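You operate a simulated robot arm through the tools that you are given. There is no shell and no other tool. Be economical: measure what you need, move in short steps, check, and stop when the job is done.

You run a simulated robot arm. Do the job below in one go: nothing can be reset, and whatever is moved stays where it is left.

Task
Deburr the clamped pale block, then stand it on the index dial at 135 degrees.
Fine: rub with the yellow rubbing block and put it back; free the vice; set the dial before the block goes on. Set down upright: rubbing block. What is to be rubbed or washed off counts as gone when no trace of it is left.

Only the result counts: the job must be done as asked and must still hold three seconds after the hand-in. Knocking over, shifting, dropping, spilling or breaking anything else fails it.

Robot
A 6-joint arm with a two-finger parallel gripper, fixed in place. Base frame: the origin is at the foot of the arm, x ahead of it, y to its left, z up; the work surface is at about z = 86. Lengths are in cm, angles in degrees, forces in N, time in s.
With the tool pointing down near the work surface it reaches from about 26 to 68 cm from the base axis. Its first joint turns from -66.0 to 66.0 degrees. Payload 2.9 kg.
The tool frame sits at the grasp point between the pads (the TCP): z along the fingers, y along the line on which they close. The tips reach 3 cm beyond it. The gripper opens to 11 cm. The fingers are 2 cm wide and 1 cm thick; the gripper's body (4.8 by 11.2 cm) begins 5.5 cm behind the TCP.
Orientation is told as [roll, pitch, yaw] about the base's x, y, z axes, in that order, counted from this pose: with the fingers straight down and closing along the base's y, the tool's x points along the base's -x, its y along +y and its z along -z.

Tools
- The arm moves only by the tool apply_moves. Its argument "motion" is a list of rows, each an object of numbers (a shift or turn left out is 0, a gripper value left out holds the last): "claw": the opening, from 0 (shut) to 1 (fully open); "x", "y", "z": the shift along the base's x, y, z in cm; "ax", "ay", "az": the turn, a rotation vector about the base's x, y, z in degrees. In form: [{"claw": .., "x": .., "y": .., "z": .., "ax": .., "ay": .., "az": ..}, ...]. A call has 1 to 12 rows; each row shifts and turns the commanded pose from where the row before left it. Each row takes 0.2 s and may step no farther than 5 cm and 8.6 degrees from the row before; otherwise, or with a gripper value out of range, the whole call is refused. Where a pose cannot be reached the arm comes as near as it can. A force on the tool above 40 N (or 10 N above the force at the start of the call, whichever is more), or a blocked arm, ends the call early, and 0.2 s more pass. Each finger travels about 10.8 cm/s and halts on what it meets, pressing with about 38 N; the grip force reading is that of the motor and also rises with nothing between the fingers. The clock runs only during rows and for 0.2 s after the last one: add rows that do not move to give the fingers time. The reply holds the time, the measured pose of the TCP, the force on the tool along the base axes, the opening and the grip force, in the units named above and with some noise, with the torque about the TCP (base axes, N m) and any sound that the robot's microphone picked up.
- Cameras (640 x 400 px; columns grow to the right, rows downward): "scene" is fixed at [7.72, 42.64, 140.61]; the picture's right is [-0.79, -0.61, 0.00], its down [-0.23, 0.30, -0.93] and it looks along [0.56, -0.73, -0.38] (base axes); focal length 325 px, centre (320, 200). "wrist" rides on the gripper at [7.2, 1.7, -10.3] in the tool frame; the picture's right is [-0.23, 0.97, 0.00], its down [-0.76, -0.18, -0.62] and it looks along [-0.61, -0.14, 0.78] (tool axes); focal length 222 px, centre (320, 200). There is no depth. A picture from a camera that has moved, and an enlarged one, comes with that camera's place and axes in the base frame and with its lens.
- grab_frame(camera): a new picture of that camera. It takes no simulated time.
- inspect(camera, box): a new picture of the part [left, top, right, bottom] of that camera's present view, enlarged. It takes no simulated time.
- close_job(): hands the job in; it is judged then, once.

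Work in short steps. Places have to be worked out from the pictures, the camera data and where the tool is seen: move nearer, look again, correct. Check each grasp and each placing, and mend what went wrong. You have 120 turns and 64 pictures in all, those below and enlarged ones among them. Open the gripper and draw the arm clear of the work before you hand the job in, unless the task says otherwise; then end with one line.

The tools are called as a command line: name --argument value ..., lists and objects as JSON in quotes. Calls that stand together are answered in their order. apply_moves: Moves the arm, as the interface text tells. Its arguments: {"type":"object","properties":{"motion":{"type":"array","items":{"type":"object","properties":{"claw":{"type":"number"},"x":{"type":"number"},"y":{"type":"number"},"z":{"type":"number"},"ax":{"type":"number"},"ay":{"type":"number"},"az":{"type":"number"}}}}},"required":["motion"]} The other tools are called the same way: grab_frame (camera) takes a picture; inspect (camera, box) takes an enlarged picture of a part of a camera's view; close_job () hands the job in.

At the start:

```text
clock: 0.0
eef_pos: [37.22, -13.12, 125.1]
orientation: [0.1, 0.0, -0.1]
wrist_force: [0.0, -0.6, -0.3]
ft_torque: [0.0, -0.01, 0.0]
gripper_width: 10.98
finger_force: 0.1
```

scene: 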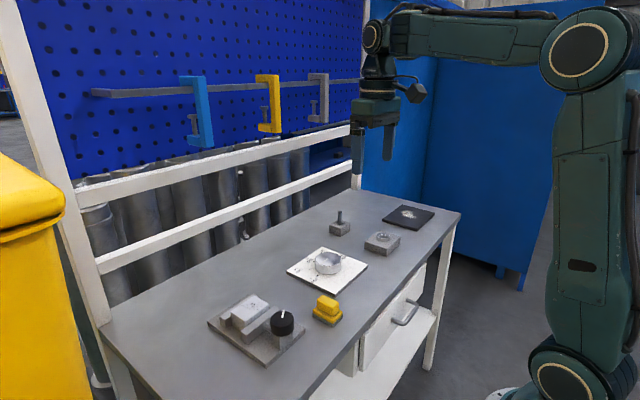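
wrist: 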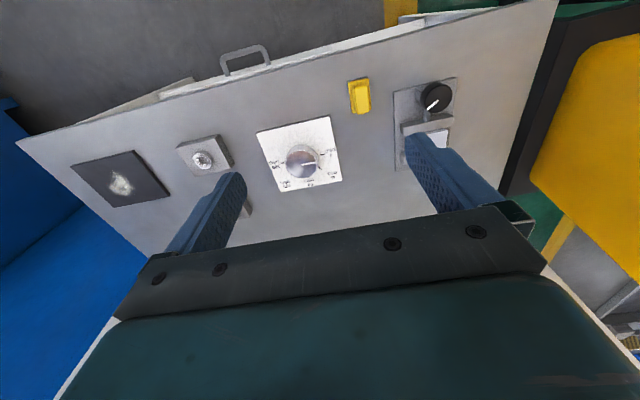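

I'll look closer at the vice, rubbing block and dial first.

inspect --camera "scene" --box '[190, 270, 360, 376]'

inspect --camera "scene" --box '[270, 190, 450, 302]'

inspect --camera "wrist" --box '[240, 60, 480, 210]'

```text
3.76 times, centred on (275, 323) of scene
camera zoom: at [7.72, 42.64, 140.61], right [-0.79, -0.61, 0.0], down [-0.23, 0.3, -0.93], along [0.56, -0.73, -0.38], focal length 1222 px, centre (489, -263)
```

zoom: 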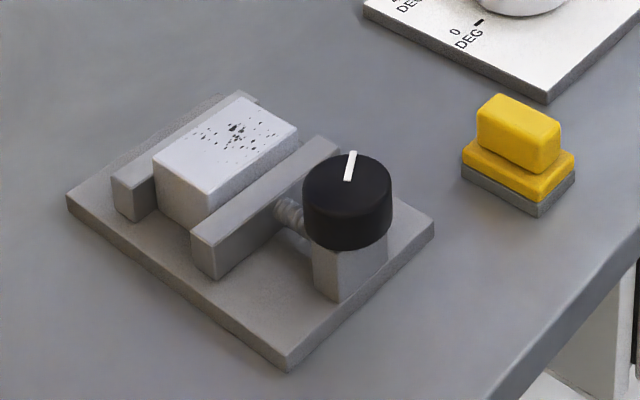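

```text
3.56 times, centred on (360, 246) of scene
camera zoom: at [7.72, 42.64, 140.61], right [-0.79, -0.61, 0.0], down [-0.23, 0.3, -0.93], along [0.56, -0.73, -0.38], focal length 1154 px, centre (178, 36)
```

zoom: 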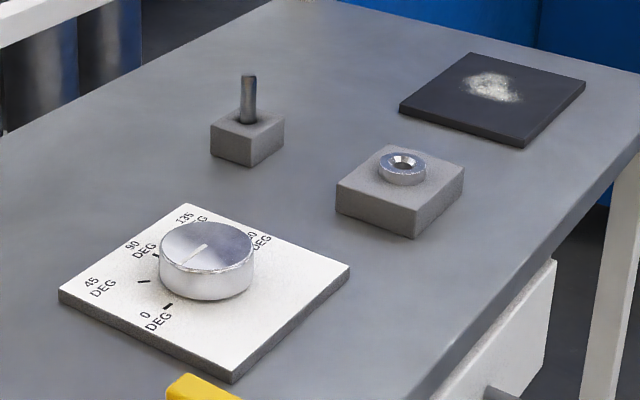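

```text
2.67 times, centred on (360, 135) of wrist
camera zoom: at [30.06, -11.42, 135.44], right [0.23, 0.97, 0.0], down [0.76, -0.18, 0.62], along [0.61, -0.14, -0.78], focal length 592 px, centre (213, 373)
```

zoom: 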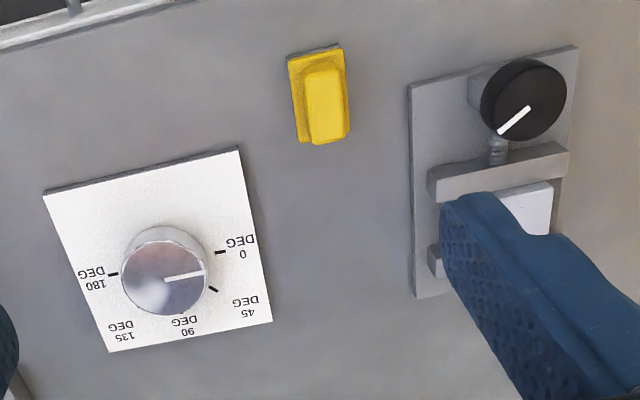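

Rough estimates: dial centre about (53.6,-21), rubbing block about (42,-5.5), vice block about (54,7), knob about (45,7). I'm moving closer for a better view of the vice.

apply_moves --motion '[{"y": 4, "z": -2, "x": -1}, {"y": 4, "z": -3, "x": -1}, {"y": 4, "z": -3, "x": -1}, {"y": 3, "z": -4}, {}, {}]'

grab_frame --camera "wrist"

```text
refused: row 2 steps farther than a row can; nothing moved
```

```text
58 pictures are left
camera wrist: at [30.06, -11.42, 135.44], right [0.23, 0.97, 0.0], down [0.76, -0.18, 0.62], along [0.61, -0.14, -0.78], focal length 222 px, centre (320, 200)
```

wrist: 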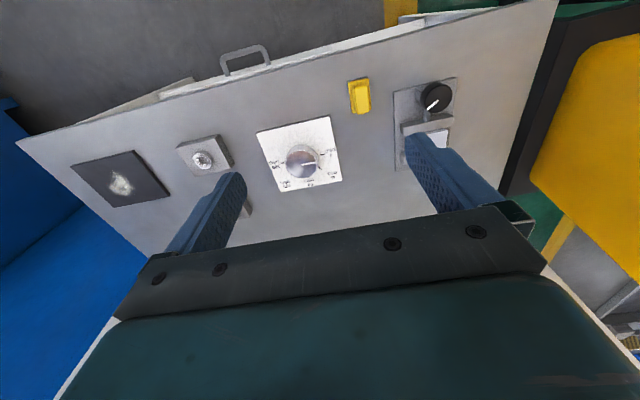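

The row was too long, so I'm repeating the move with smaller steps.

apply_moves --motion '[{"y": 3, "z": -2, "x": -1}, {"y": 3, "z": -3, "x": -1}, {"y": 3, "z": -3, "x": -1}, {"y": 3, "z": -3}, {"y": 2}, {}, {}]'

grab_frame --camera "wrist"

```text
clock: 1.6
eef_pos: [34.14, 0.87, 114.03]
orientation: [-0.1, 0.0, 0.0]
wrist_force: [0.1, 0.0, 0.0]
ft_torque: [0.02, 0.01, -0.04]
gripper_width: 10.98
finger_force: 0.0
```

```text
57 pictures are left
camera wrist: at [27.06, 2.55, 124.43], right [0.23, 0.97, 0.0], down [0.76, -0.18, 0.62], along [0.61, -0.14, -0.78], focal length 222 px, centre (320, 200)
```

wrist: 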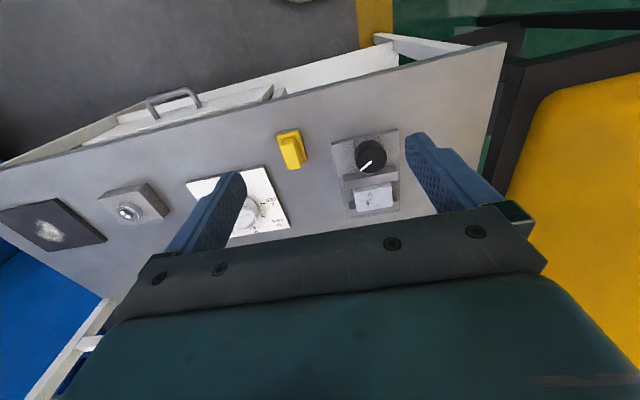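

The rubbing block is near (42,-5.7), with its long axis along x and its top at about z 91. I'm moving above it for a close look.

apply_moves --motion '[{"x": 2.5, "y": -2, "z": -3}, {"x": 2.5, "y": -2, "z": -3}, {"x": 2, "y": -2, "z": -3}, {"x": 1, "y": -0.5, "z": -4}, {}, {}]'

grab_frame --camera "wrist"

grab_frame --camera "scene"

```text
clock: 3.0
eef_pos: [42.03, -5.9, 100.99]
orientation: [0.0, -0.1, 0.0]
wrist_force: [0.4, -0.7, 0.5]
ft_torque: [0.05, 0.01, 0.02]
gripper_width: 11.0
finger_force: 0.1
```

```text
56 pictures are left
camera wrist: at [34.91, -4.04, 111.36], right [0.23, 0.97, 0.0], down [0.76, -0.18, 0.62], along [0.61, -0.14, -0.78], focal length 222 px, centre (320, 200)
```

wrist: 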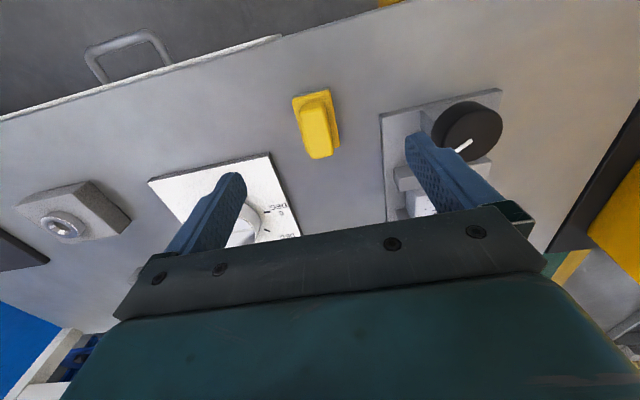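

```text
55 pictures are left
```

scene: 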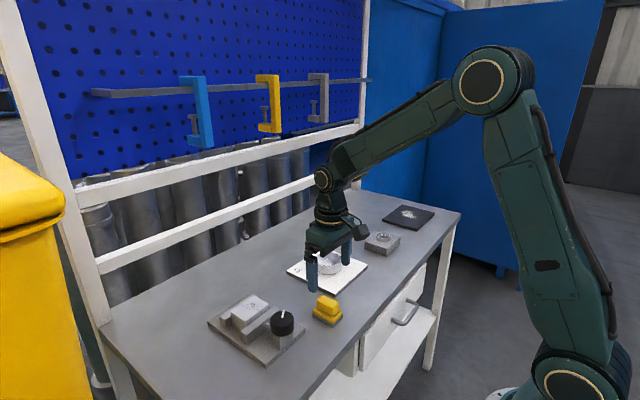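

inspect --camera "wrist" --box '[270, 70, 370, 170]'

inspect --camera "scene" --box '[296, 280, 356, 340]'

```text
4.00 times, centred on (320, 120) of wrist
camera zoom: at [34.91, -4.04, 111.36], right [0.23, 0.97, 0.0], down [0.76, -0.18, 0.62], along [0.61, -0.14, -0.78], focal length 888 px, centre (320, 520)
```

zoom: 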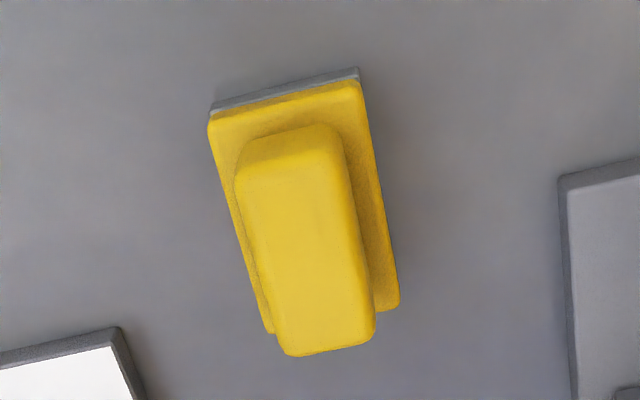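

```text
6.67 times, centred on (326, 310) of scene
camera zoom: at [7.72, 42.64, 140.61], right [-0.79, -0.61, 0.0], down [-0.23, 0.3, -0.93], along [0.56, -0.73, -0.38], focal length 2164 px, centre (280, -533)
```

zoom: 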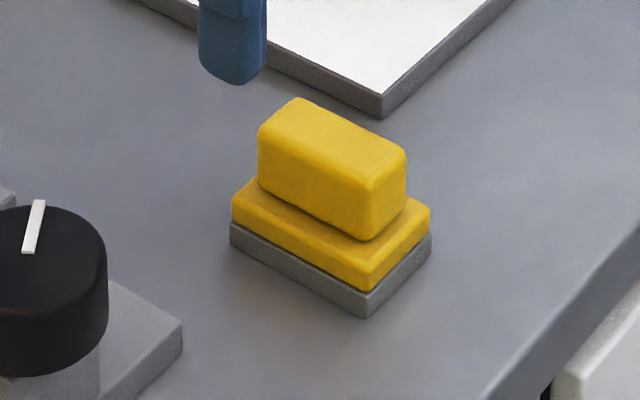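

The rubbing block's handle centre is about (43.3,-6.3) with its top at about z 90.2, and the flange is at about z 88.1. I'm descending around the handle.

apply_moves --motion '[{"x": 1.2, "y": -0.4, "z": -2}, {"z": -3, "claw": 0.6}, {"z": -3}, {"z": -1}, {"z": -0.3}, {}]'

grab_frame --camera "wrist"

inspect --camera "scene" --box '[276, 260, 376, 340]'

```text
clock: 4.4
eef_pos: [43.42, -6.07, 91.92]
orientation: [0.0, 0.0, 0.0]
wrist_force: [0.5, 0.6, 0.2]
ft_torque: [0.0, 0.0, -0.03]
gripper_width: 6.57
finger_force: 0.1
```

```text
52 pictures are left
camera wrist: at [36.31, -4.36, 102.17], right [0.23, 0.97, 0.0], down [0.76, -0.18, 0.62], along [0.61, -0.14, -0.78], focal length 222 px, centre (320, 200)
```

wrist: 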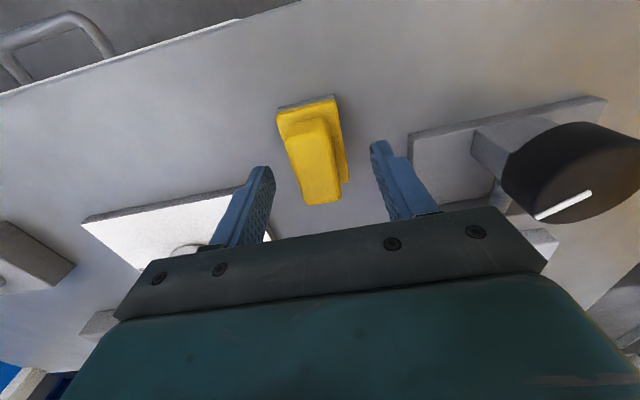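

```text
5.00 times, centred on (326, 300) of scene
camera zoom: at [7.72, 42.64, 140.61], right [-0.79, -0.61, 0.0], down [-0.23, 0.3, -0.93], along [0.56, -0.73, -0.38], focal length 1623 px, centre (290, -300)
```

zoom: 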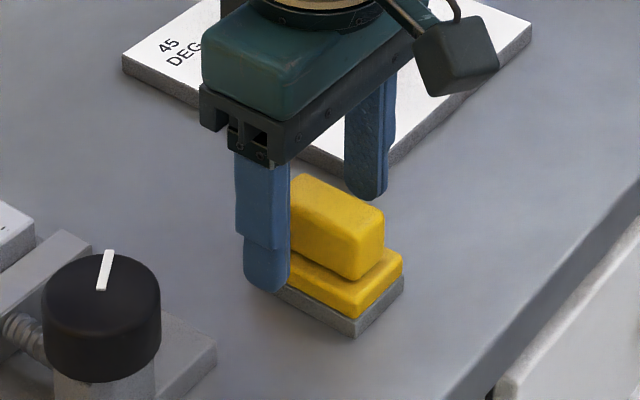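

The fingers straddle the handle. I'm lowering slightly and closing.

apply_moves --motion '[{"z": -0.35}, {"claw": 0.3}, {"claw": 0.0}, {}, {}, {}]'

inspect --camera "scene" --box '[276, 260, 376, 340]'

```text
clock: 5.8
eef_pos: [43.33, -6.12, 91.6]
orientation: [0.1, 0.0, -0.1]
wrist_force: [-0.7, 1.1, 0.9]
ft_torque: [0.01, 0.06, 0.01]
gripper_width: 2.53
finger_force: 37.9
```

```text
5.00 times, centred on (326, 300) of scene
camera zoom: at [7.72, 42.64, 140.61], right [-0.79, -0.61, 0.0], down [-0.23, 0.3, -0.93], along [0.56, -0.73, -0.38], focal length 1623 px, centre (290, -300)
```

zoom: 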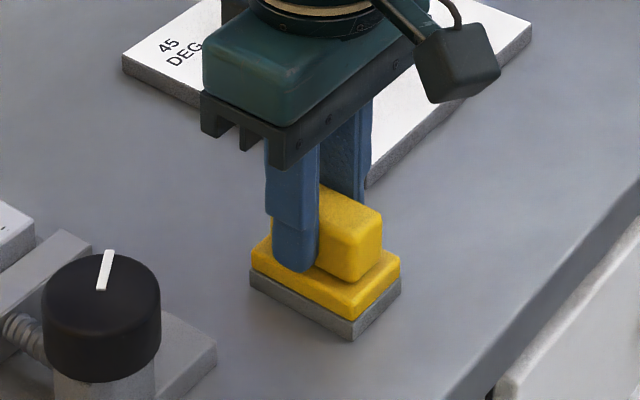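

The grip is firm: width 2.53, with the sole 5.6 below the TCP. I'm lifting and moving toward the vice for a look at the block's top.

apply_moves --motion '[{"z": 2}, {"z": 3}, {"z": 4}, {"x": 2, "y": 3}, {"x": 2, "y": 3}, {}, {}]'

inspect --camera "wrist" --box '[340, 60, 560, 220]'

inspect --camera "scene" --box '[200, 280, 320, 376]'

```text
clock: 7.4
eef_pos: [47.32, -0.04, 100.5]
orientation: [0.0, 0.1, 0.1]
wrist_force: [-0.2, 0.3, -1.2]
ft_torque: [0.02, -0.01, 0.03]
gripper_width: 2.53
finger_force: 37.4
```

```text
2.50 times, centred on (450, 140) of wrist
camera zoom: at [40.21, 1.74, 110.86], right [0.23, 0.97, 0.0], down [0.76, -0.18, 0.62], along [0.61, -0.14, -0.78], focal length 555 px, centre (-5, 350)
```

zoom: 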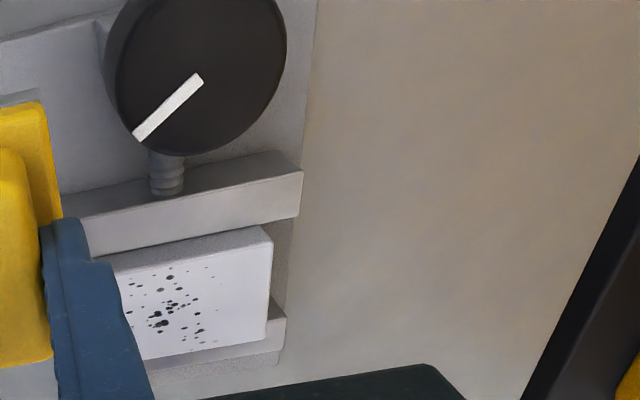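

```text
4.17 times, centred on (260, 328) of scene
camera zoom: at [7.72, 42.64, 140.61], right [-0.79, -0.61, 0.0], down [-0.23, 0.3, -0.93], along [0.56, -0.73, -0.38], focal length 1352 px, centre (570, -333)
```

zoom: 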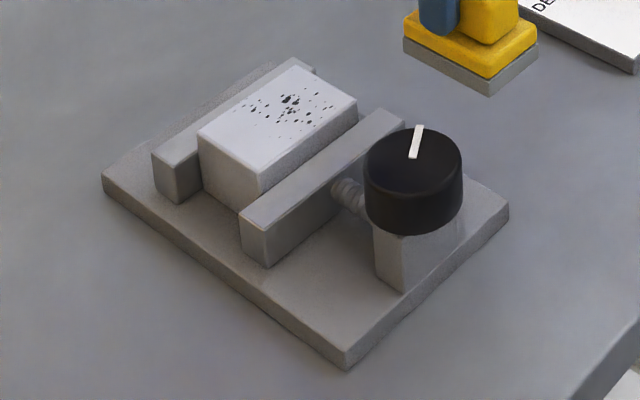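

The block's top face spans about x 52.6–57.4 and y 3.2–10.2 at z≈90.8, with burr specks centred near (55.1,5.6). I'm moving over it with the rubbing block and then lowering to contact.

apply_moves --motion '[{"x": 3, "y": 2}, {"x": 3, "y": 2}, {"x": 1.7, "y": 1.7}, {"z": -2}, {"z": -1}, {}, {}]'

inspect --camera "scene" --box '[200, 260, 320, 356]'

```text
clock: 9.0
eef_pos: [54.99, 5.52, 97.5]
orientation: [0.0, 0.1, -0.1]
wrist_force: [-0.8, 0.4, -2.0]
ft_torque: [0.0, -0.02, -0.02]
gripper_width: 2.55
finger_force: 38.3
```

```text
4.17 times, centred on (260, 308) of scene
camera zoom: at [7.72, 42.64, 140.61], right [-0.79, -0.61, 0.0], down [-0.23, 0.3, -0.93], along [0.56, -0.73, -0.38], focal length 1352 px, centre (570, -250)
```

zoom: 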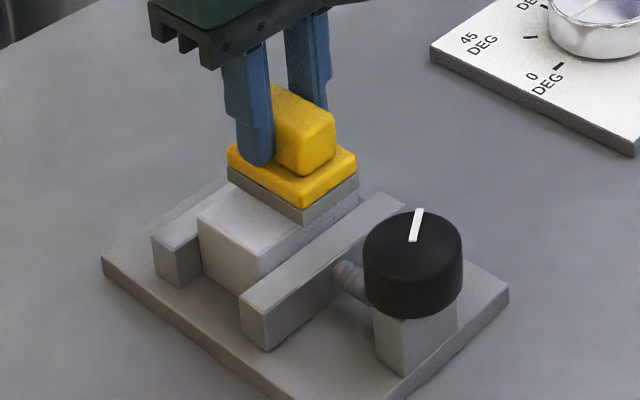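

The pad sits just above the burr area, so I'm lowering it in small steps to feel for contact.

apply_moves --motion '[{"z": -0.3}, {"z": -0.3}, {"z": -0.2}, {"z": -0.2}, {"z": -0.1}, {}]'

```text
clock: 10.1
eef_pos: [55.15, 5.66, 96.93]
orientation: [0.0, -0.3, -0.1]
wrist_force: [-0.1, -0.1, 4.5]
ft_torque: [-0.05, -0.11, 0.0]
gripper_width: 2.52
finger_force: 37.9
stopped in row 5: the force on the tool passed its limit at 43 N (the readings are from after the stop); the commanded pose is now the measured one
```

Contact is at z≈96.9, at a stiffness of roughly 10 N per mm. I'm pressing lightly and stroking back and forth along y.

apply_moves --motion '[{"z": -0.08}, {"y": -1}, {"y": -1}, {"y": 1}, {"y": 1}, {"y": 1}, {"y": 1}, {"y": -1}, {"y": -1}, {"y": -1}, {"y": -1}, {"y": 1}]'

```text
clock: 12.7
eef_pos: [55.25, 4.43, 96.92]
orientation: [-0.3, -0.4, -0.4]
wrist_force: [0.5, -12.0, 26.3]
ft_torque: [-0.45, -0.02, 0.0]
gripper_width: 2.5
finger_force: 38.1
```

The force is about 26 N, which is fine. I'm continuing strokes over the whole face with small x shifts.

apply_moves --motion '[{"z": 0.05, "y": 1}, {"y": 1}, {"y": 1}, {"y": 1}, {"y": -1, "x": 0.3}, {"y": -1}, {"y": -1}, {"y": -1}, {"y": -1}, {"y": 1, "x": -0.8}, {"y": 1}, {"y": 1}]'

apply_moves --motion '[{"y": 1}, {"y": -1}, {"y": -1}, {"y": -1}, {"y": -1}, {"y": 1, "x": 0.5}, {"y": 1}, {"z": 1}, {"z": 3}, {"z": 3, "x": -3, "y": -1}, {"x": -3, "y": -3}, {"x": -3, "y": -3}]'

inspect --camera "scene" --box '[210, 280, 300, 350]'

```text
clock: 15.3
eef_pos: [54.55, 6.62, 96.89]
orientation: [-0.1, -0.4, -0.1]
wrist_force: [-0.1, -10.1, 22.9]
ft_torque: [-0.45, -0.16, -0.02]
gripper_width: 2.54
finger_force: 37.9
```

```text
clock: 17.9
eef_pos: [45.93, -1.21, 103.66]
orientation: [-0.1, -0.3, 0.1]
wrist_force: [-0.2, -0.6, -0.6]
ft_torque: [0.0, 0.01, 0.0]
gripper_width: 2.55
finger_force: 37.9
```

```text
5.71 times, centred on (255, 315) of scene
camera zoom: at [7.72, 42.64, 140.61], right [-0.79, -0.61, 0.0], down [-0.23, 0.3, -0.93], along [0.56, -0.73, -0.38], focal length 1855 px, centre (691, -457)
```

zoom: 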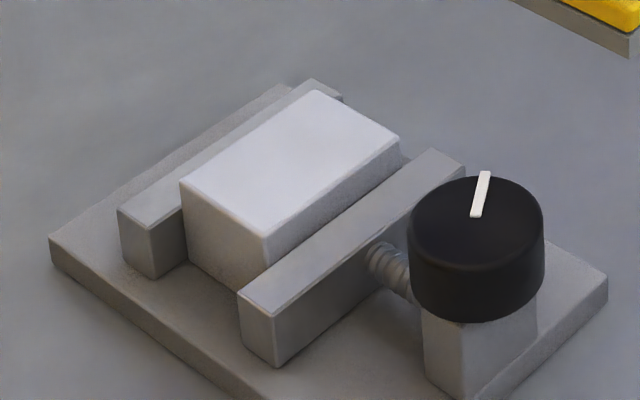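

The top looks clean. I'll confirm with the wrist camera.

inspect --camera "wrist" --box '[350, 100, 470, 220]'

```text
3.33 times, centred on (410, 160) of wrist
camera zoom: at [38.84, 0.48, 113.92], right [0.23, 0.97, 0.0], down [0.76, -0.18, 0.63], along [0.61, -0.14, -0.78], focal length 740 px, centre (20, 333)
```

zoom: 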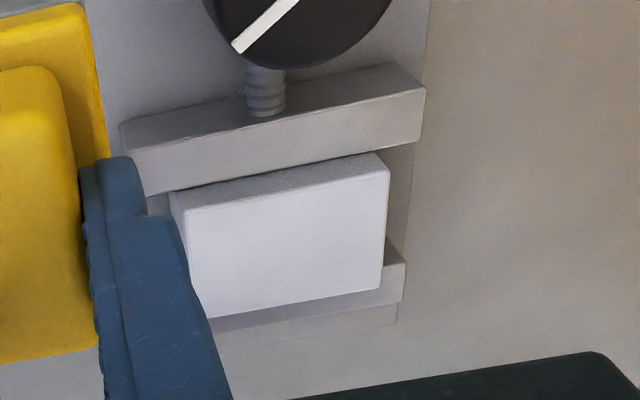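

The block is clean. I'm returning the rubbing block to its original place at (43.3,-6.1), stopping just above the surface to check the pose.

apply_moves --motion '[{"x": -1.4, "y": -2.4, "ay": 0.3}, {"x": -1.4, "y": -2.4}, {"z": -4}, {"z": -4}, {"z": -2.5}, {}, {}, {}]'

```text
clock: 19.7
eef_pos: [43.17, -5.97, 93.41]
orientation: [-0.1, 0.0, 0.0]
wrist_force: [0.1, 0.0, -0.8]
ft_torque: [0.02, 0.0, -0.02]
gripper_width: 2.54
finger_force: 38.0
```

apply_moves --motion '[{"x": 0.1, "y": -0.1, "z": -1}, {"z": -0.4}, {"z": -0.2}, {}, {}]'

inspect --camera "scene" --box '[276, 260, 376, 340]'

```text
clock: 20.9
eef_pos: [43.29, -6.17, 91.84]
orientation: [0.0, -0.1, 0.0]
wrist_force: [-0.1, 0.2, -1.7]
ft_torque: [-0.02, 0.0, 0.0]
gripper_width: 2.52
finger_force: 38.3
```

```text
5.00 times, centred on (326, 300) of scene
camera zoom: at [7.72, 42.64, 140.61], right [-0.79, -0.61, 0.0], down [-0.23, 0.3, -0.93], along [0.56, -0.73, -0.38], focal length 1623 px, centre (290, -300)
```

zoom: 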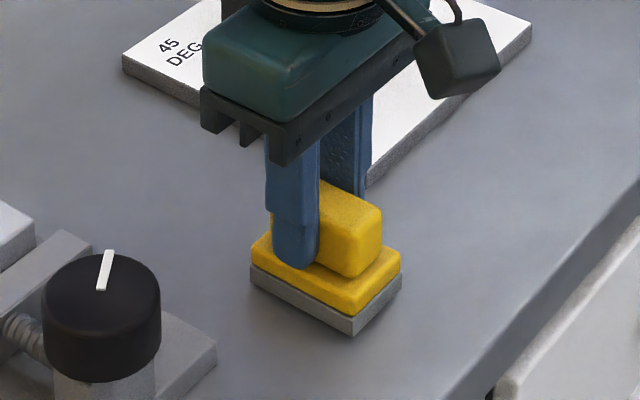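

It's almost down. I'm taking the last two millimetres in small steps, then releasing.

apply_moves --motion '[{"z": -0.1}, {"z": -0.1}, {"z": -0.05}, {}, {}]'

```text
clock: 22.1
eef_pos: [43.49, -6.15, 91.48]
orientation: [0.1, 0.0, -0.1]
wrist_force: [-3.3, 1.4, 7.1]
ft_torque: [0.01, -0.04, 0.02]
gripper_width: 2.52
finger_force: 38.3
```

It's in contact at 7 N. I'm releasing and rising.

apply_moves --motion '[{"z": 0.05, "claw": 0.15}, {"claw": 0.4}, {"claw": 0.6}, {}, {"z": 2}, {"z": 4}, {"z": 4}, {}]'

grab_frame --camera "wrist"

inspect --camera "scene" --box '[276, 260, 376, 340]'

```text
clock: 23.9
eef_pos: [43.37, -6.23, 101.55]
orientation: [0.0, 0.1, -0.1]
wrist_force: [0.6, 0.1, -0.5]
ft_torque: [0.0, 0.0, 0.0]
gripper_width: 6.59
finger_force: 0.0
```

```text
43 pictures are left
camera wrist: at [36.28, -4.49, 111.86], right [0.23, 0.97, 0.0], down [0.76, -0.18, 0.62], along [0.61, -0.14, -0.78], focal length 222 px, centre (320, 200)
```

wrist: 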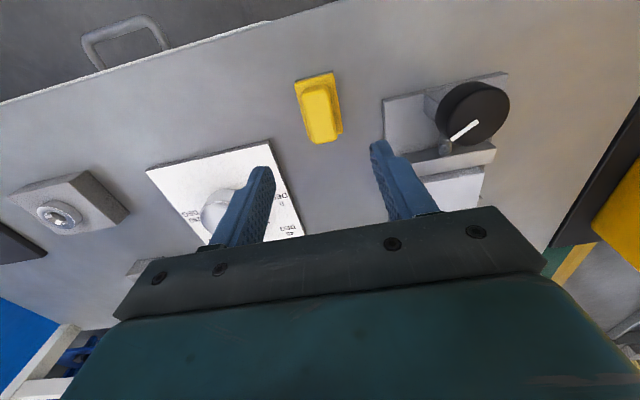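

```text
5.00 times, centred on (326, 300) of scene
camera zoom: at [7.72, 42.64, 140.61], right [-0.79, -0.61, 0.0], down [-0.23, 0.3, -0.93], along [0.56, -0.73, -0.38], focal length 1623 px, centre (290, -300)
```

zoom: 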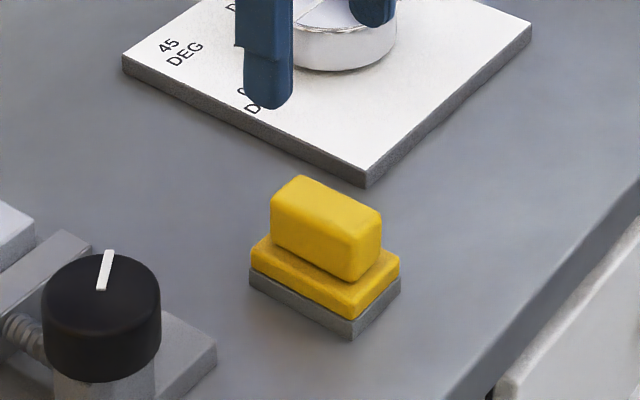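

The rubbing block stands where it was. Next is the dial, so I'm moving to get a close view of it.

apply_moves --motion '[{"z": 3, "y": -3, "claw": 1}, {"y": -4.5}, {"x": 2, "y": -4}, {"y": -3}, {}, {}]'

inspect --camera "wrist" --box '[240, 90, 400, 220]'

inspect --camera "scene" --box '[280, 235, 380, 297]'

```text
clock: 25.3
eef_pos: [45.43, -20.72, 104.47]
orientation: [0.0, 0.0, 0.1]
wrist_force: [-0.2, -0.1, -0.1]
ft_torque: [0.02, -0.04, 0.0]
gripper_width: 11.01
finger_force: 0.1
```

```text
3.08 times, centred on (320, 155) of wrist
camera zoom: at [38.18, -19.01, 114.73], right [0.23, 0.97, 0.0], down [0.76, -0.18, 0.62], along [0.61, -0.14, -0.78], focal length 684 px, centre (320, 338)
```

zoom: 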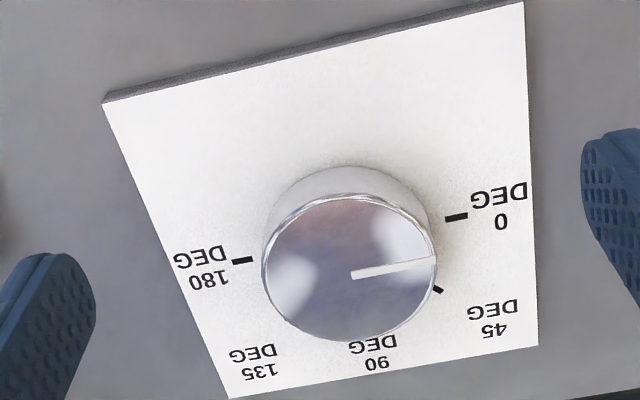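

```text
6.40 times, centred on (330, 266) of scene
camera zoom: at [7.72, 42.64, 140.61], right [-0.79, -0.61, 0.0], down [-0.23, 0.3, -0.93], along [0.56, -0.73, -0.38], focal length 2077 px, centre (256, -222)
```

zoom: 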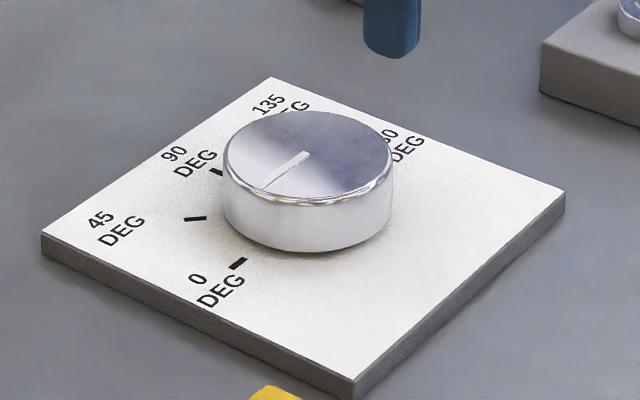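

The dial centre is about (54.2,-21.35), its top is at z≈90 and its radius is about 3.8. The 0 mark points to +y and the pointer is at about 0°; angles grow clockwise seen from above, so it needs about -135° in az. I'll pre-yaw +67.5 above the dial first.

apply_moves --motion '[{"x": 3, "az": 8.5}, {"x": 3, "az": 8.5}, {"x": 2.8, "y": -0.6, "az": 8.5}, {"az": 8.5}, {"az": 8.5}, {"az": 8.5}, {"az": 8.5}, {"az": 8}, {}, {}, {}]'

grab_frame --camera "wrist"

```text
clock: 27.7
eef_pos: [54.18, -21.29, 104.45]
orientation: [0.0, -0.1, 67.5]
wrist_force: [0.0, -0.7, -0.4]
ft_torque: [-0.01, -0.01, 0.01]
gripper_width: 10.98
finger_force: 0.0
```

```text
39 pictures are left
camera wrist: at [49.94, -27.31, 114.78], right [-0.81, 0.58, 0.0], down [0.46, 0.64, 0.62], along [0.36, 0.51, -0.78], focal length 222 px, centre (320, 200)
```

wrist: 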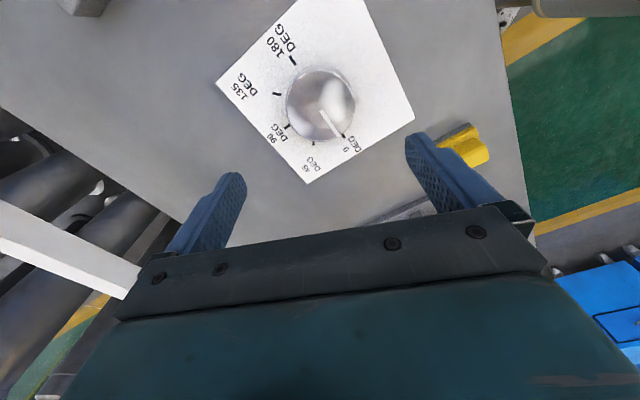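

The centre checks out to within 0.4 cm. I'm descending so the tips straddle the dial.

apply_moves --motion '[{"x": -0.1, "y": -0.1, "z": -4}, {"z": -4}, {"z": -3}, {"z": -1.5}, {}, {}]'

grab_frame --camera "wrist"

inspect --camera "scene" --box '[280, 225, 380, 295]'

```text
clock: 29.1
eef_pos: [54.24, -21.35, 92.04]
orientation: [0.0, 0.0, 67.5]
wrist_force: [-0.1, 0.3, 0.0]
ft_torque: [0.02, -0.01, -0.01]
gripper_width: 10.99
finger_force: 0.1
```

```text
38 pictures are left
camera wrist: at [49.96, -27.27, 102.44], right [-0.81, 0.58, 0.0], down [0.46, 0.64, 0.62], along [0.36, 0.51, -0.78], focal length 222 px, centre (320, 200)
```

wrist: 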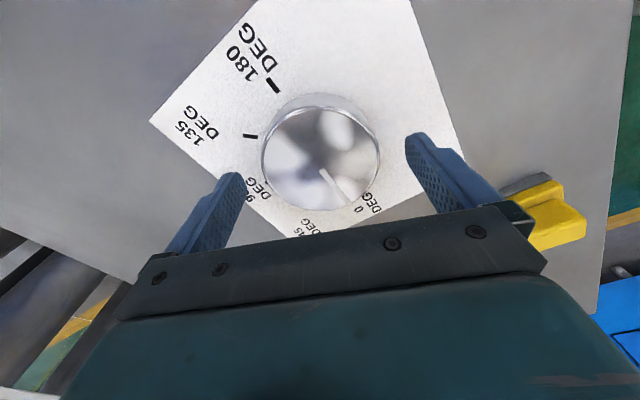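

```text
5.71 times, centred on (330, 260) of scene
camera zoom: at [7.72, 42.64, 140.61], right [-0.79, -0.61, 0.0], down [-0.23, 0.3, -0.93], along [0.56, -0.73, -0.38], focal length 1855 px, centre (263, -143)
```

zoom: 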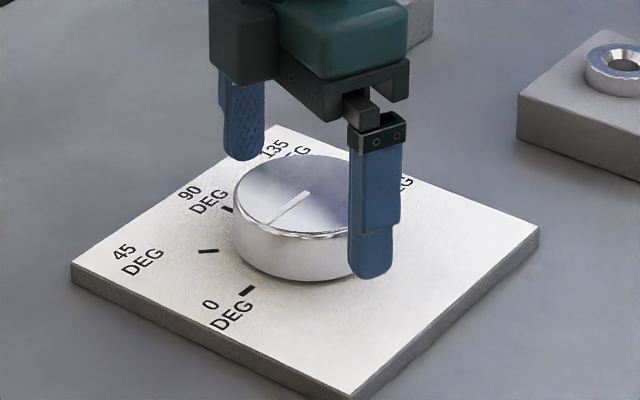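

The fingers straddle the dial. I'm lowering 0.9 with a slight centre correction and closing.

apply_moves --motion '[{"x": -0.1, "y": -0.2, "z": -0.5}, {"z": -0.4}, {"claw": 0.7}, {"claw": 0.6}, {"claw": 0.5}, {}, {}]'

```text
clock: 30.7
eef_pos: [53.91, -21.52, 91.17]
orientation: [0.1, 0.0, 67.5]
wrist_force: [-3.1, -0.1, -3.0]
ft_torque: [-0.33, -0.53, 0.0]
gripper_width: 7.5
finger_force: 44.4
```

The dial is gripped at 7.5 cm diameter. I'm turning by -67.5 first and then checking.

apply_moves --motion '[{"az": -7.5}, {"az": -7.5}, {"az": -7.5}, {"az": -7.5}, {"az": -7.5}, {"az": -7.5}, {"az": -7.5}, {"az": -7.5}, {"az": -7.5}, {}, {}]'

inspect --camera "scene" --box '[280, 225, 380, 295]'

```text
clock: 33.1
eef_pos: [54.03, -21.48, 91.1]
orientation: [0.1, 0.1, 0.0]
wrist_force: [-10.3, 22.0, 14.9]
ft_torque: [0.32, 0.2, -0.02]
gripper_width: 7.48
finger_force: 45.2
```

```text
5.71 times, centred on (330, 260) of scene
camera zoom: at [7.67, 42.71, 140.59], right [-0.79, -0.61, 0.0], down [-0.23, 0.3, -0.93], along [0.56, -0.73, -0.38], focal length 1855 px, centre (263, -143)
```

zoom: 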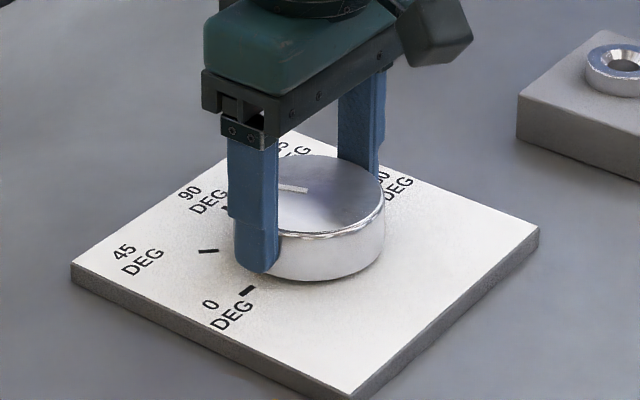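

The dial turns with the gripper. I'm relieving the side force slightly and continuing another -67.5.

apply_moves --motion '[{"y": 0.15, "x": -0.05, "z": 0.05}, {"az": -7.5}, {"az": -7.5}, {"az": -7.5}, {"az": -7.5}, {"az": -7.5}, {"az": -7.5}, {"az": -7.5}, {"az": -7.5}, {"az": -7.5}, {}, {}]'

inspect --camera "scene" --box '[280, 225, 380, 295]'

```text
clock: 35.7
eef_pos: [54.07, -21.57, 91.18]
orientation: [0.1, 0.0, -67.5]
wrist_force: [1.6, -0.6, -1.7]
ft_torque: [-0.45, 0.18, 0.02]
gripper_width: 7.45
finger_force: 45.0
```

```text
5.71 times, centred on (330, 260) of scene
camera zoom: at [7.73, 42.64, 140.61], right [-0.79, -0.61, 0.0], down [-0.23, 0.3, -0.93], along [0.56, -0.73, -0.38], focal length 1855 px, centre (263, -143)
```

zoom: 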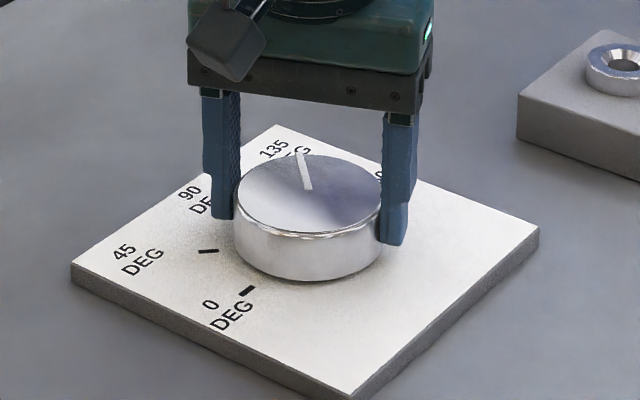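

The pointer computes to about 134.8°. I'm releasing, rising and verifying.

apply_moves --motion '[{"claw": 0.75}, {"claw": 1}, {}, {"z": 2}, {"z": 4}, {"z": 4}, {"z": 4}, {}]'

inspect --camera "wrist" --box '[240, 50, 400, 180]'

inspect --camera "scene" --box '[280, 225, 380, 295]'

```text
clock: 37.5
eef_pos: [53.87, -21.28, 105.42]
orientation: [0.0, 0.1, -67.4]
wrist_force: [0.4, -0.4, -0.4]
ft_torque: [-0.01, -0.01, -0.03]
gripper_width: 10.98
finger_force: 0.0
```

```text
3.08 times, centred on (320, 115) of wrist
camera zoom: at [52.86, -13.9, 115.67], right [0.99, 0.16, 0.0], down [0.13, -0.77, 0.62], along [0.1, -0.61, -0.78], focal length 684 px, centre (320, 462)
```

zoom: 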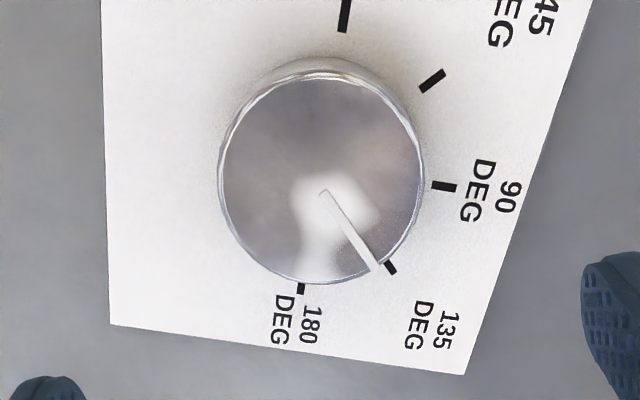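

```text
5.71 times, centred on (330, 260) of scene
camera zoom: at [7.72, 42.64, 140.61], right [-0.79, -0.61, 0.0], down [-0.23, 0.3, -0.93], along [0.56, -0.73, -0.38], focal length 1855 px, centre (263, -143)
```

zoom: 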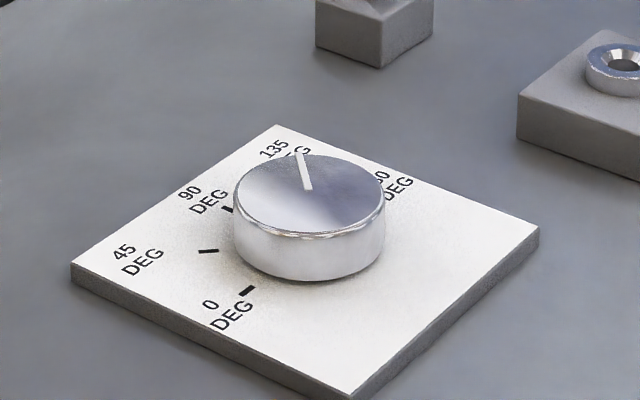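

The dial is at 135 (about ±1°). Next is the vice knob: I'm travelling at height with the present yaw, which leaves room for counter-clockwise turning, to look at the knob.

apply_moves --motion '[{"x": -1, "y": 4.5}, {"x": -1, "y": 4.5}, {"x": -1, "y": 4.5}, {"x": -1, "y": 4.5}, {"x": -1, "y": 4.5}, {"x": -2, "y": 4.5}, {"x": -2, "y": 3}, {}, {}]'

grab_frame --camera "wrist"

```text
clock: 39.5
eef_pos: [45.06, 8.74, 105.06]
orientation: [0.0, 0.0, -67.4]
wrist_force: [1.7, 0.2, 0.1]
ft_torque: [-0.01, -0.01, -0.01]
gripper_width: 10.97
finger_force: 0.0
```

```text
32 pictures are left
camera wrist: at [44.03, 16.1, 115.45], right [0.99, 0.16, 0.0], down [0.13, -0.77, 0.62], along [0.1, -0.61, -0.78], focal length 222 px, centre (320, 200)
```

wrist: 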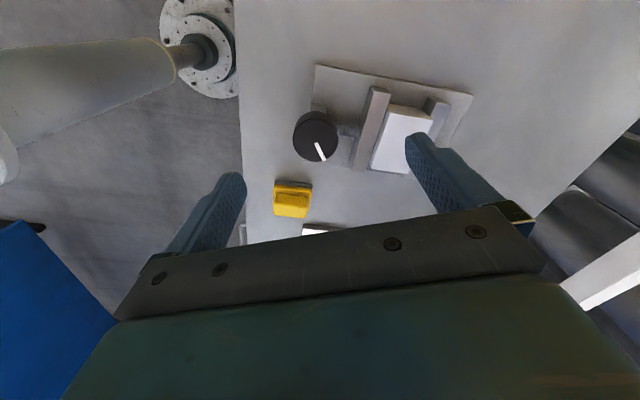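

inspect --camera "wrist" --box '[260, 60, 480, 200]'

inspect --camera "scene" --box '[200, 280, 320, 376]'

```text
2.86 times, centred on (370, 130) of wrist
camera zoom: at [44.03, 16.1, 115.45], right [0.99, 0.16, 0.0], down [0.13, -0.77, 0.62], along [0.1, -0.61, -0.78], focal length 635 px, centre (177, 400)
```

zoom: 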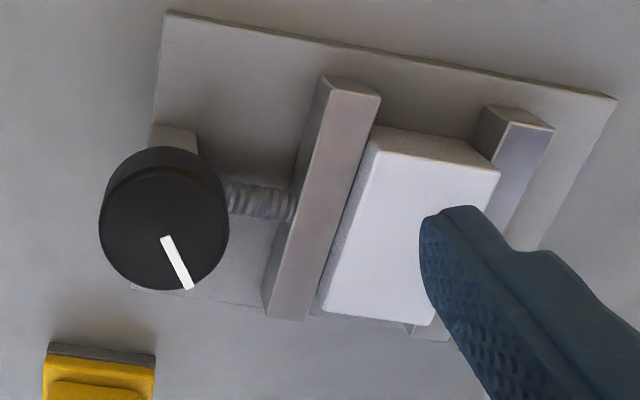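

```text
4.17 times, centred on (260, 328) of scene
camera zoom: at [7.72, 42.64, 140.61], right [-0.79, -0.61, 0.0], down [-0.23, 0.3, -0.93], along [0.56, -0.73, -0.38], focal length 1352 px, centre (570, -333)
```

zoom: 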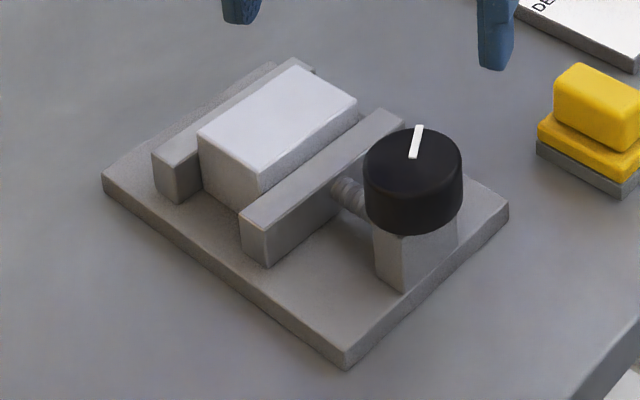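

The knob centre is about (45.05,6.6), its top is at z≈93.4 and its radius is about 2.4. I'm descending with the opening narrowed to about 7.

apply_moves --motion '[{"y": -2.1, "z": -2, "claw": 0.65}, {"z": -4}, {"z": -3}, {"z": -1}, {}, {}]'

grab_frame --camera "wrist"

inspect --camera "scene" --box '[230, 280, 330, 360]'

```text
clock: 40.9
eef_pos: [45.07, 6.67, 95.16]
orientation: [-0.1, 0.0, -67.5]
wrist_force: [0.3, 0.1, 0.0]
ft_torque: [0.02, -0.03, 0.0]
gripper_width: 7.16
finger_force: 0.0
```

```text
29 pictures are left
camera wrist: at [43.87, 13.87, 105.43], right [0.99, 0.16, 0.0], down [0.13, -0.77, 0.62], along [0.1, -0.61, -0.78], focal length 222 px, centre (320, 200)
```

wrist: 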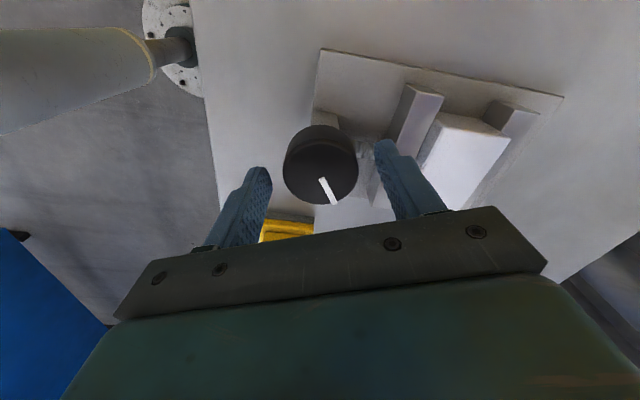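

```text
5.00 times, centred on (280, 320) of scene
camera zoom: at [7.72, 42.64, 140.61], right [-0.79, -0.61, 0.0], down [-0.23, 0.3, -0.93], along [0.56, -0.73, -0.38], focal length 1623 px, centre (520, -400)
```

zoom: 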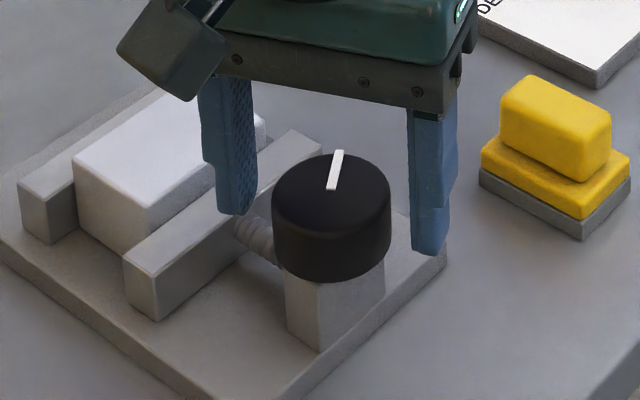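

It's well centred. I'm lowering 0.6 and gripping the knob.

apply_moves --motion '[{"z": -0.3}, {"z": -0.3}, {"claw": 0.5}, {"claw": 0.3}, {}, {}]'

```text
clock: 42.3
eef_pos: [44.97, 6.43, 94.53]
orientation: [0.0, 0.0, -67.5]
wrist_force: [4.0, 1.5, -6.6]
ft_torque: [0.09, -0.22, 0.02]
gripper_width: 4.67
finger_force: 44.8
```

The knob is gripped at 4.67 cm. I'm turning counter-clockwise by 40° as a test.

apply_moves --motion '[{"az": 8}, {"az": 8}, {"az": 8}, {"az": 8}, {"az": 8}, {}, {}]'

inspect --camera "scene" --box '[200, 280, 320, 376]'

```text
clock: 43.9
eef_pos: [45.03, 6.35, 94.57]
orientation: [-0.1, 0.1, -27.4]
wrist_force: [12.1, 9.5, -21.5]
ft_torque: [0.18, -0.18, -0.04]
gripper_width: 4.68
finger_force: 45.1
```

```text
4.17 times, centred on (260, 328) of scene
camera zoom: at [7.78, 42.67, 140.6], right [-0.79, -0.61, 0.0], down [-0.23, 0.3, -0.93], along [0.56, -0.73, -0.38], focal length 1352 px, centre (570, -333)
```

zoom: 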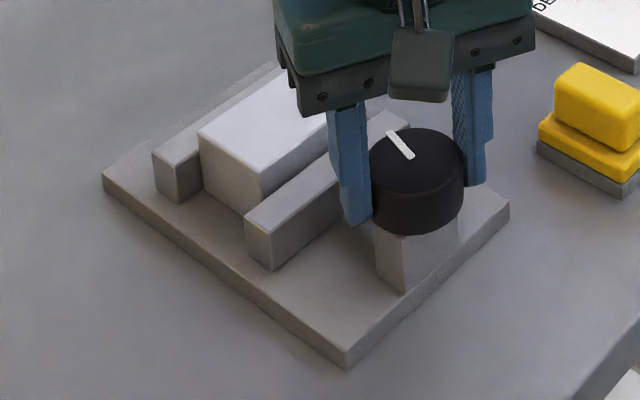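

The jaw is opening, so the direction is right. I'm continuing counter-clockwise with a small force relief.

apply_moves --motion '[{"x": 0.08, "y": 0.08, "z": -0.12}, {"az": 8.5}, {"az": 8.5}, {"az": 8.5}, {"az": 8.5}, {"az": 8.5}, {"az": 8.5}, {"az": 8.5}, {"az": 8.5}, {"az": 8.5}, {"az": 8.5}, {}]'

inspect --camera "scene" --box '[200, 280, 320, 376]'

```text
clock: 46.5
eef_pos: [44.9, 6.55, 94.65]
orientation: [0.0, 0.2, 57.6]
wrist_force: [-15.8, -5.5, 23.7]
ft_torque: [0.28, -0.06, 0.0]
gripper_width: 4.65
finger_force: 44.9
```

```text
4.17 times, centred on (260, 328) of scene
camera zoom: at [7.65, 42.62, 140.62], right [-0.79, -0.61, 0.0], down [-0.23, 0.3, -0.93], along [0.56, -0.73, -0.38], focal length 1352 px, centre (570, -333)
```

zoom: 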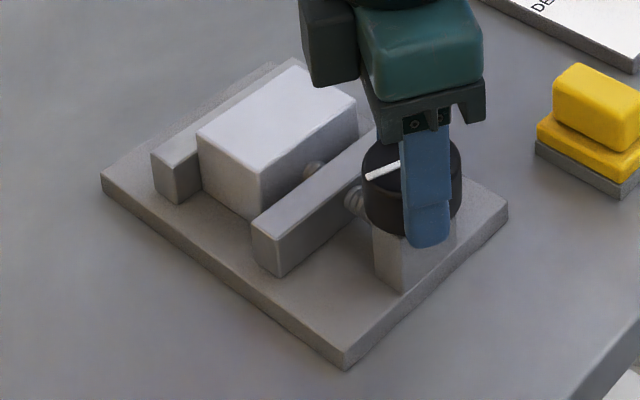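

The jaw has opened clearly. I'm releasing and checking the gap from above.

apply_moves --motion '[{"claw": 0.55}, {"claw": 0.65}, {}, {"z": 3}, {"z": 4}, {"z": 4}, {}, {}]'

grab_frame --camera "wrist"

inspect --camera "scene" --box '[200, 280, 320, 376]'

```text
clock: 48.3
eef_pos: [45.07, 6.72, 105.49]
orientation: [0.0, 0.1, 57.5]
wrist_force: [0.4, 0.3, -0.4]
ft_torque: [-0.02, -0.01, 0.01]
gripper_width: 7.15
finger_force: 0.2
```

```text
25 pictures are left
camera wrist: at [39.91, 1.55, 115.84], right [-0.7, 0.71, 0.0], down [0.56, 0.55, 0.62], along [0.45, 0.44, -0.78], focal length 222 px, centre (320, 200)
```

wrist: 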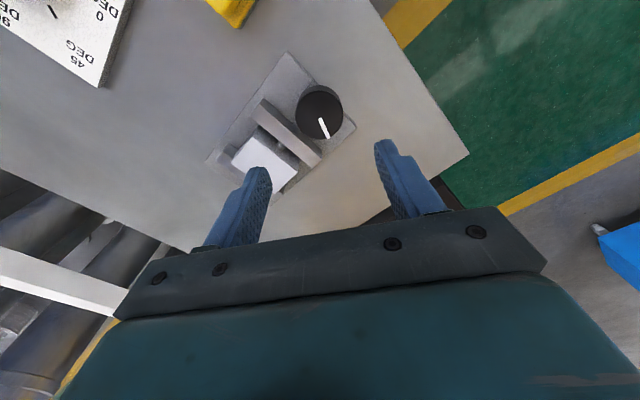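

```text
4.17 times, centred on (260, 328) of scene
camera zoom: at [7.72, 42.64, 140.61], right [-0.79, -0.61, 0.0], down [-0.23, 0.3, -0.93], along [0.56, -0.73, -0.38], focal length 1352 px, centre (570, -333)
```

zoom: 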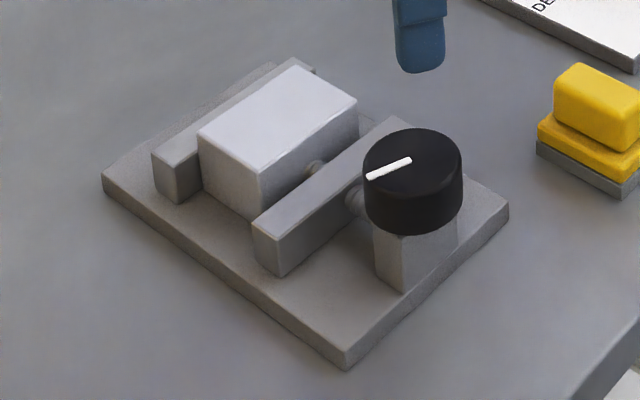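

There is a gap of about 1 cm at the jaw, so the block should be free. I'm turning yaw back to 0 and opening fully to look at the block for the grasp.

apply_moves --motion '[{"az": -8.5, "claw": 1}, {"az": -8.5}, {"az": -8.5}, {"az": -8.5}, {"az": -8.5}, {"az": -8.5}, {"az": -6.5, "x": 1.5}, {"x": 1.5}, {}, {}]'

inspect --camera "wrist" --box '[240, 60, 400, 220]'

```text
clock: 50.5
eef_pos: [48.07, 6.46, 105.51]
orientation: [-0.1, 0.0, -0.1]
wrist_force: [0.0, 0.3, 0.0]
ft_torque: [0.04, -0.02, 0.02]
gripper_width: 11.0
finger_force: 0.1
```

```text
2.50 times, centred on (320, 140) of wrist
camera zoom: at [40.98, 8.31, 115.83], right [0.23, 0.97, 0.0], down [0.76, -0.18, 0.62], along [0.61, -0.14, -0.78], focal length 555 px, centre (320, 350)
```

zoom: 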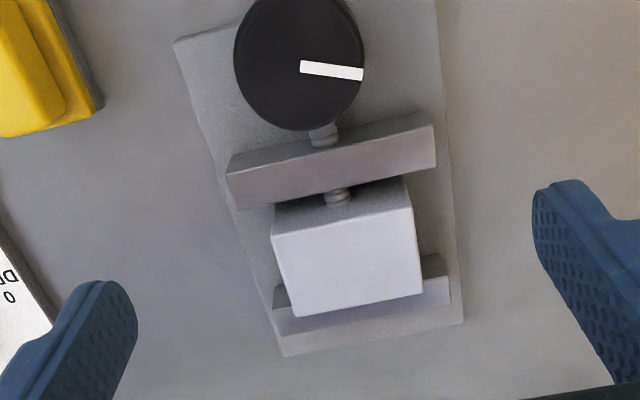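

The block centre is (55.1,6.65) and it's aligned with the axes. I'm descending at yaw 0 with fingers astride its 7 cm length.

apply_moves --motion '[{"x": 3.5, "y": 0.1}, {"x": 3.5, "y": 0.1}, {"z": -4}, {"z": -4}, {"z": -3.5}, {"z": -2}, {}, {}]'

inspect --camera "scene" --box '[200, 260, 320, 356]'

grab_frame --camera "wrist"

```text
clock: 52.3
eef_pos: [55.06, 6.84, 91.92]
orientation: [0.0, 0.0, 0.0]
wrist_force: [-0.5, 0.4, -0.3]
ft_torque: [0.0, 0.0, 0.0]
gripper_width: 10.99
finger_force: 0.0
```

```text
4.17 times, centred on (260, 308) of scene
camera zoom: at [7.72, 42.64, 140.61], right [-0.79, -0.61, 0.0], down [-0.23, 0.3, -0.93], along [0.56, -0.73, -0.38], focal length 1352 px, centre (570, -250)
```

zoom: 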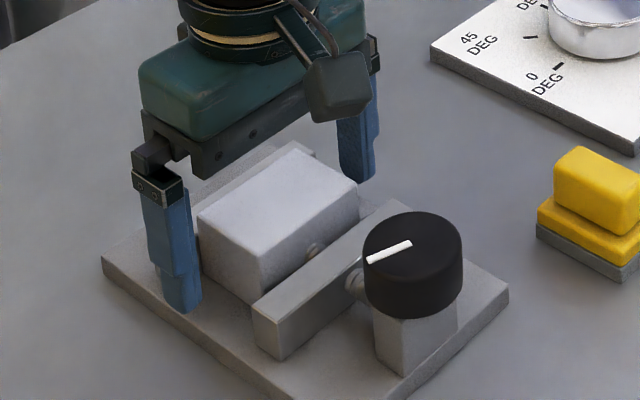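

```text
21 pictures are left
camera wrist: at [47.9, 8.52, 102.19], right [0.23, 0.97, 0.0], down [0.76, -0.18, 0.62], along [0.61, -0.14, -0.78], focal length 222 px, centre (320, 200)
```

wrist: 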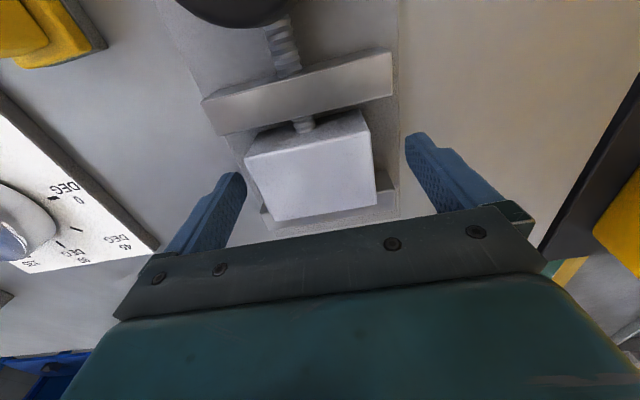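

It's straddled well. I'm lowering 0.6 and closing.

apply_moves --motion '[{"y": -0.1, "z": -0.6}, {"claw": 0.75}, {"claw": 0.6}, {"claw": 0.4}, {}, {}, {}]'

```text
clock: 53.9
eef_pos: [55.09, 6.76, 91.23]
orientation: [0.0, -0.1, 0.0]
wrist_force: [0.4, -2.1, 3.2]
ft_torque: [-0.18, 0.05, 0.0]
gripper_width: 6.98
finger_force: 37.6
```

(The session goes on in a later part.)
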